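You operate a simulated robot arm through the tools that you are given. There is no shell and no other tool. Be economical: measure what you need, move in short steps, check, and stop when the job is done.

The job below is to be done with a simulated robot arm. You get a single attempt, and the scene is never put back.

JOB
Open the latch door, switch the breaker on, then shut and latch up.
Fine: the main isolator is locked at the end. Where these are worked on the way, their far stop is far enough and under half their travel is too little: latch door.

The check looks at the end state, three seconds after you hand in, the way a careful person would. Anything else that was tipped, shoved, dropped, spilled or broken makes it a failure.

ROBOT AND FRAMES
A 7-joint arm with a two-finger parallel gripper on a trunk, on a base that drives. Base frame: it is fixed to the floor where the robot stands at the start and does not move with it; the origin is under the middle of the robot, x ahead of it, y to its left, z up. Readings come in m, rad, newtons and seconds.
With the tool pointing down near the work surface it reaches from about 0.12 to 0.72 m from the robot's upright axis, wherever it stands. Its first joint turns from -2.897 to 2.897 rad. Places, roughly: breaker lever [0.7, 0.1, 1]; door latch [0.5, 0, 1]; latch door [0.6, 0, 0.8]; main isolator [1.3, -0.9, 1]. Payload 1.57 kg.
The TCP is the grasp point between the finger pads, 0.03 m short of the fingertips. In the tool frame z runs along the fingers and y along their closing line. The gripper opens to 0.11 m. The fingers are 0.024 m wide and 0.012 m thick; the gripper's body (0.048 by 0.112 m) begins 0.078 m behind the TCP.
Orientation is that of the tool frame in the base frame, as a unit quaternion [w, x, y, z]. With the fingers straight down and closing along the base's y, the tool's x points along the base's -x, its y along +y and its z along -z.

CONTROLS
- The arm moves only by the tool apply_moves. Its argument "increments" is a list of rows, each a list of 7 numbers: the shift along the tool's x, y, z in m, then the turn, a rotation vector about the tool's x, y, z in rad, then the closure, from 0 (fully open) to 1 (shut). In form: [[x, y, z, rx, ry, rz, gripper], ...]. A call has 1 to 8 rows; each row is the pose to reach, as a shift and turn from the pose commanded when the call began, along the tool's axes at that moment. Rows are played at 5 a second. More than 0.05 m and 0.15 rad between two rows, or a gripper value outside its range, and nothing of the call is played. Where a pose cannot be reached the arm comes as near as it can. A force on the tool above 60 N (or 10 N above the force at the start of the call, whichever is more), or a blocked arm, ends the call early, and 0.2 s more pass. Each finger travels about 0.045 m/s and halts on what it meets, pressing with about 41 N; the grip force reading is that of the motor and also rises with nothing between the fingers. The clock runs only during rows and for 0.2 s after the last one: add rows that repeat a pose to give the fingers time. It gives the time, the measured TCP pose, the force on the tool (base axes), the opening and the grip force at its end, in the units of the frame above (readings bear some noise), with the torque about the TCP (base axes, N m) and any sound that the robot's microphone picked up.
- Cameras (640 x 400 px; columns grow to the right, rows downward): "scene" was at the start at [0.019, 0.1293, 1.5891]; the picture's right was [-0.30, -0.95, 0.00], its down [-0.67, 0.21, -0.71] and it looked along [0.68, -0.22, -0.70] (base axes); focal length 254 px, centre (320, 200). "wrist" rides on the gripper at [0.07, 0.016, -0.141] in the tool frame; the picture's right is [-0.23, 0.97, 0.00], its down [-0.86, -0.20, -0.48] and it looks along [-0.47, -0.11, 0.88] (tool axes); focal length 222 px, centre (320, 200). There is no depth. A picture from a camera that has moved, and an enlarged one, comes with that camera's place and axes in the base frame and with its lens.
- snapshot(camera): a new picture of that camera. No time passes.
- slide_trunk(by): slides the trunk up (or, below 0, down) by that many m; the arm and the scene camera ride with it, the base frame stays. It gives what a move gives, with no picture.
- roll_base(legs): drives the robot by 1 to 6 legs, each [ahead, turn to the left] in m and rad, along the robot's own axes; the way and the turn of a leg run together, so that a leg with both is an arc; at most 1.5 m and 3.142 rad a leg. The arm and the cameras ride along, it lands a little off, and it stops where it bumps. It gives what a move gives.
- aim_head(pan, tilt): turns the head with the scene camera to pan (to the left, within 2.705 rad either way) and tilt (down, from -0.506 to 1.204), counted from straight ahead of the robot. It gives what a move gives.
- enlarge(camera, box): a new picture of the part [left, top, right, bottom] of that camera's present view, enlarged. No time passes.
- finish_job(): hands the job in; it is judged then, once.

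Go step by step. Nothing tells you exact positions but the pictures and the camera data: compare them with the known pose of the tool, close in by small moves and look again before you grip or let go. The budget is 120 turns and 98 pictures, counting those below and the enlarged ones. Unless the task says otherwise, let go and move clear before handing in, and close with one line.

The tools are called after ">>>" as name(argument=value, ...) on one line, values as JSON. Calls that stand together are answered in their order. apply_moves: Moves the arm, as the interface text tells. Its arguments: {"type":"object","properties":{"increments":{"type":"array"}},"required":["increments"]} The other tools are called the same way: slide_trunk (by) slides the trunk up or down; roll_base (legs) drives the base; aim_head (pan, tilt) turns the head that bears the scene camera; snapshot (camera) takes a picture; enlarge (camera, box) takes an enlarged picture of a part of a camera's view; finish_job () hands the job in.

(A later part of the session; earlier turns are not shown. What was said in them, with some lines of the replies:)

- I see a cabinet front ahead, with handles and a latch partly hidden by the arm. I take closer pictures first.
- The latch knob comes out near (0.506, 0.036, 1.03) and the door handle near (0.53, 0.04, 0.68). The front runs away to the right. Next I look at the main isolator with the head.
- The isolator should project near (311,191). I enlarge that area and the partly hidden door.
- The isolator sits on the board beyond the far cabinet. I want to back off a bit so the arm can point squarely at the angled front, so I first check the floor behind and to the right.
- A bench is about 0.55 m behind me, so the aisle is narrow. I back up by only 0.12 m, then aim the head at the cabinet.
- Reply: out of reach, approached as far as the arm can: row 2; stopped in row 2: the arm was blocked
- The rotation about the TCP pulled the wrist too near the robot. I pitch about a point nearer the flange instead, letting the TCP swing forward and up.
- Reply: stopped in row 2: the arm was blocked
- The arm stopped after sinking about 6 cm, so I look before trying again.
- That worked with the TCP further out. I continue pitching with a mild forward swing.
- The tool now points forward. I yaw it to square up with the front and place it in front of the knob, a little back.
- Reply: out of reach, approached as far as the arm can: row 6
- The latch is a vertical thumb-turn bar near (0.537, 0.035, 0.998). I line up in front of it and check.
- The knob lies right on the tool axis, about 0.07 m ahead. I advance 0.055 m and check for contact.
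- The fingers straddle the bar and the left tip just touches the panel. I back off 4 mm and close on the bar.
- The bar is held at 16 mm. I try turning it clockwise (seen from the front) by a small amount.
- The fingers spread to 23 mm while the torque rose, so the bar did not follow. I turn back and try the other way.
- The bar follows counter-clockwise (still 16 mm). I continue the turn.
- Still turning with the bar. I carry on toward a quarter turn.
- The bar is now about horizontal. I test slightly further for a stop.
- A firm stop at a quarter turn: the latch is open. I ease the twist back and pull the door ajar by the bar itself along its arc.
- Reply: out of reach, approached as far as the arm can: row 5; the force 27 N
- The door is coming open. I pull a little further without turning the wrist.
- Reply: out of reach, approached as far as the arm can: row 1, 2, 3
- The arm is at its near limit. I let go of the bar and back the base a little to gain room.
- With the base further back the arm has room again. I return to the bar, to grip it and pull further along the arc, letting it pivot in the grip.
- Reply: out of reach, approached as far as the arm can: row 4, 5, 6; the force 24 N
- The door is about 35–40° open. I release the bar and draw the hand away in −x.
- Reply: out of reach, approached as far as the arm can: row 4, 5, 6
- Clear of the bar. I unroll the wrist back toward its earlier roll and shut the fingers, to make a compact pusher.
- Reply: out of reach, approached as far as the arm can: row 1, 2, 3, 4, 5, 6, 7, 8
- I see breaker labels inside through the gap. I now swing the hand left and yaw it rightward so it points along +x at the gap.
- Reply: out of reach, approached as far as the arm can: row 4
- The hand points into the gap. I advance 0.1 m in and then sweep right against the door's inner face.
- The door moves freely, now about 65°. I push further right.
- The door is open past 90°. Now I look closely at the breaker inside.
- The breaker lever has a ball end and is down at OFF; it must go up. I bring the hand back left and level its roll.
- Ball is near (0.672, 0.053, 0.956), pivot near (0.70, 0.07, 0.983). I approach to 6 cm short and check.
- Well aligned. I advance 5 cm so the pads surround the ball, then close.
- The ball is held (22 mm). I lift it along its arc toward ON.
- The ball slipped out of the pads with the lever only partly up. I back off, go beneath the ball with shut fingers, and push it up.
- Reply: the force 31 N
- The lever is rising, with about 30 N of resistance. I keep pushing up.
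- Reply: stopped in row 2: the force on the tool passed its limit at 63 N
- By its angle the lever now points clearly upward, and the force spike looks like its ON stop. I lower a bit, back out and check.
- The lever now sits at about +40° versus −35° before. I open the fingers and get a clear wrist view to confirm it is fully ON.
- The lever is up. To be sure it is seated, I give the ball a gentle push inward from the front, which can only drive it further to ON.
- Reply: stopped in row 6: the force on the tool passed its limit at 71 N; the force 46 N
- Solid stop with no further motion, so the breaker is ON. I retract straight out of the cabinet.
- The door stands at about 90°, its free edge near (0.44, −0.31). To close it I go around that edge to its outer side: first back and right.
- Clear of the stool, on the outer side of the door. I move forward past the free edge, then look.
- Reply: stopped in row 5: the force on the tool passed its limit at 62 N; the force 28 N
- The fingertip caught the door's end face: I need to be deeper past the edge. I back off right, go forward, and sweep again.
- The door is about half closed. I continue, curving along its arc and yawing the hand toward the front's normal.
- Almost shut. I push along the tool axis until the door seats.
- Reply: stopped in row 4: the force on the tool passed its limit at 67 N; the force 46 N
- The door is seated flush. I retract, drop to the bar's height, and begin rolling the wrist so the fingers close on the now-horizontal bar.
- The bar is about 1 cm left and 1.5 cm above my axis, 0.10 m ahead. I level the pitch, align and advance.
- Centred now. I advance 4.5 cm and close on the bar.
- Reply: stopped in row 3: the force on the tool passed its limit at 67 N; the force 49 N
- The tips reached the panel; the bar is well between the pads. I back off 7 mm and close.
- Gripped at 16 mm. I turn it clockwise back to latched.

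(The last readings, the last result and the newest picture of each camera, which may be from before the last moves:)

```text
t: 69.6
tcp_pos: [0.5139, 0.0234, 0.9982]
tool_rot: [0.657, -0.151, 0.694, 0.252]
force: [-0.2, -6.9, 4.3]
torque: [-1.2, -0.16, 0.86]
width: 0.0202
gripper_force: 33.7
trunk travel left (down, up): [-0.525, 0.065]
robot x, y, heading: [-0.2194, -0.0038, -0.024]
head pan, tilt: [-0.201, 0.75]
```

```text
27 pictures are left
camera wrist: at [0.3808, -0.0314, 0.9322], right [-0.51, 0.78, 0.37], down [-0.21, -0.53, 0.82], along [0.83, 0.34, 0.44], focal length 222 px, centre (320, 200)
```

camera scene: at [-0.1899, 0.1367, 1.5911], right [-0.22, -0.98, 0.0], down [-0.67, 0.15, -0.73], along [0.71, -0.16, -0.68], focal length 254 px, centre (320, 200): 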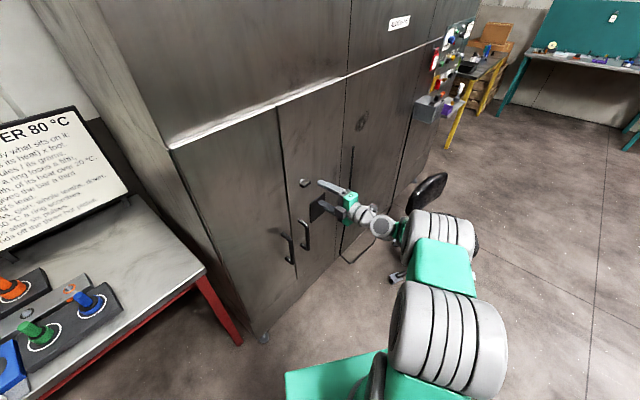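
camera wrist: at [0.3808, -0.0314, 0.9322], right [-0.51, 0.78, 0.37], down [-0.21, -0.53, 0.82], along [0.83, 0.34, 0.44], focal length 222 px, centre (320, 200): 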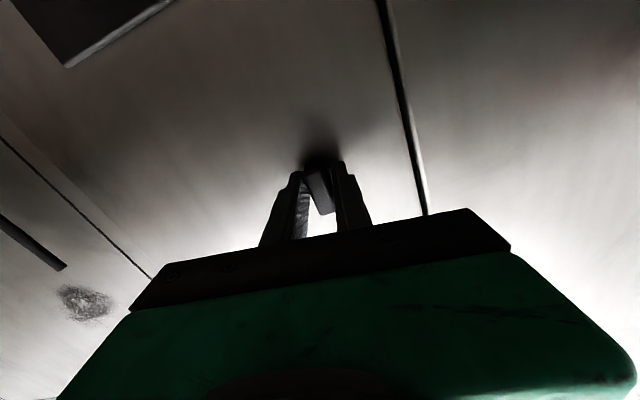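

The bar reached its latched stop (fingers spread to 20 mm against rising torque). I ease back, tug lightly to test the latch, then release and retreat.

>>> apply_moves(increments=[[0, 0, 0, 0, 0, -0.1, 1], [0, 0, 0, 0, 0, -0.14, 1], [0, 0, -0.006, 0, 0, -0.14, 1], [0, 0, -0.01, 0, 0, -0.14, 1]])

```text
t: 70.6
tcp_pos: [0.5072, 0.0196, 0.9992]
tool_rot: [0.674, -0.199, 0.682, 0.204]
force: [20.8, 8.0, -2.3]
torque: [-0.41, -0.33, 0.59]
width: 0.0169
gripper_force: 31.8
trunk travel left (down, up): [-0.525, 0.065]
robot x, y, heading: [-0.2151, 0.0008, -0.026]
head pan, tilt: [-0.201, 0.75]
```

>>> apply_moves(increments=[[0, 0, 0.005, 0, 0, 0, 0.8], [0, 0, 0.005, 0, 0, 0, 0.4], [0, 0, 0.005, 0, 0, 0, 0.3], [0, 0, 0.005, 0, 0, 0, 0.3], [0, 0, -0.03, 0, 0, 0, 0.3], [0, 0, -0.07, 0, 0, 0, 0.3], [0, 0, -0.1, 0, 0, 0, 0.3]])

>>> snapshot(camera="wrist")

>>> enlarge(camera="scene", box=[240, 80, 380, 280])

```text
t: 72.2
tcp_pos: [0.4204, -0.0357, 1.0016]
tool_rot: [0.674, -0.201, 0.68, 0.205]
force: [-0.7, 0.0, 0.8]
torque: [-0.01, 0.0, -0.01]
width: 0.0767
gripper_force: 0.0
trunk travel left (down, up): [-0.525, 0.065]
robot x, y, heading: [-0.217, -0.0, -0.028]
head pan, tilt: [-0.201, 0.75]
```

```text
26 pictures are left
camera wrist: at [0.2942, -0.0994, 0.9317], right [-0.53, 0.81, 0.24], down [-0.28, -0.43, 0.86], along [0.8, 0.39, 0.46], focal length 222 px, centre (320, 200)
```

wrist: 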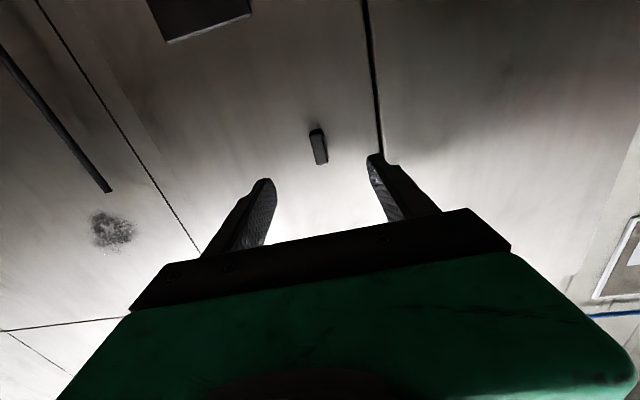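

```text
2.00 times, centred on (310, 180) of scene
camera zoom: at [-0.1904, 0.1363, 1.5911], right [-0.22, -0.97, 0.0], down [-0.66, 0.15, -0.73], along [0.71, -0.16, -0.68], focal length 508 px, centre (340, 240)
```

zoom: 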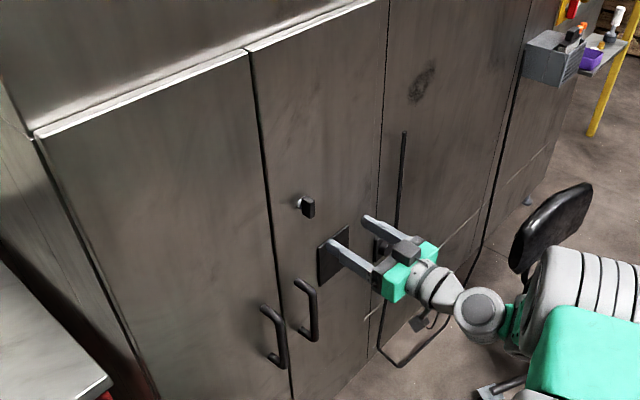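

Door shut with the bar vertical again. Before finishing I look at the main isolator's state.

>>> aim_head(pan=-0.62, tilt=0.35)

>>> snapshot(camera="scene")

```text
t: 73.1
tcp_pos: [0.422, -0.037, 1.0011]
tool_rot: [0.674, -0.199, 0.681, 0.205]
force: [-0.6, -0.4, 0.1]
torque: [0.0, 0.02, 0.01]
width: 0.0771
gripper_force: 0.0
trunk travel left (down, up): [-0.525, 0.065]
robot x, y, heading: [-0.2157, -0.0018, -0.024]
head pan, tilt: [-0.62, 0.351]
```

```text
24 pictures are left
camera scene: at [-0.1967, 0.0991, 1.6266], right [-0.6, -0.8, 0.0], down [-0.28, 0.21, -0.94], along [0.75, -0.56, -0.34], focal length 254 px, centre (320, 200)
```

scene: 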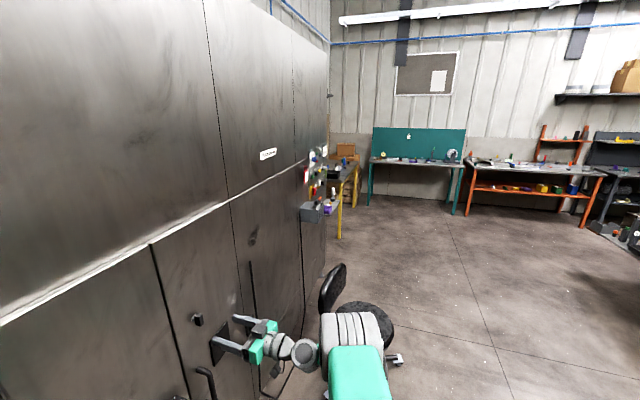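

>>> enlarge(camera="scene", box=[285, 130, 345, 230])

```text
4.00 times, centred on (315, 180) of scene
camera zoom: at [-0.1967, 0.0991, 1.6266], right [-0.6, -0.8, 0.0], down [-0.28, 0.21, -0.94], along [0.75, -0.56, -0.34], focal length 1017 px, centre (340, 280)
```

zoom: 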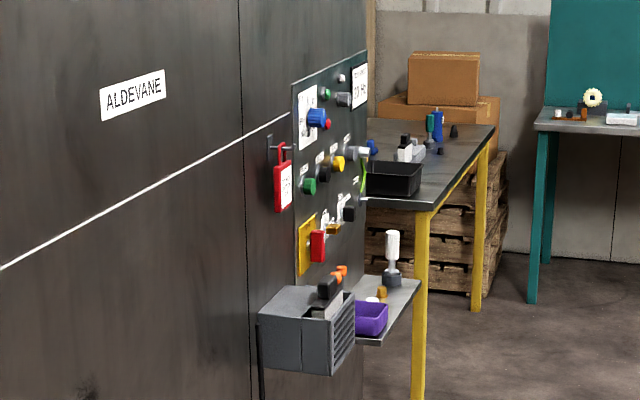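

The isolator looks untouched, as at the start, and the line about it reads as a state that is acceptable at the end. The hand is open and clear of the door, so I hand in.

>>> finish_job()

```text
The job is handed in.
```

The breaker is on, and the latch door is shut and latched with the thumb-turn back at its vertical stop. I took the line about the main isolator to mean a locked state is acceptable, so I didn't touch it; from its picture I couldn't tell whether it's locked.
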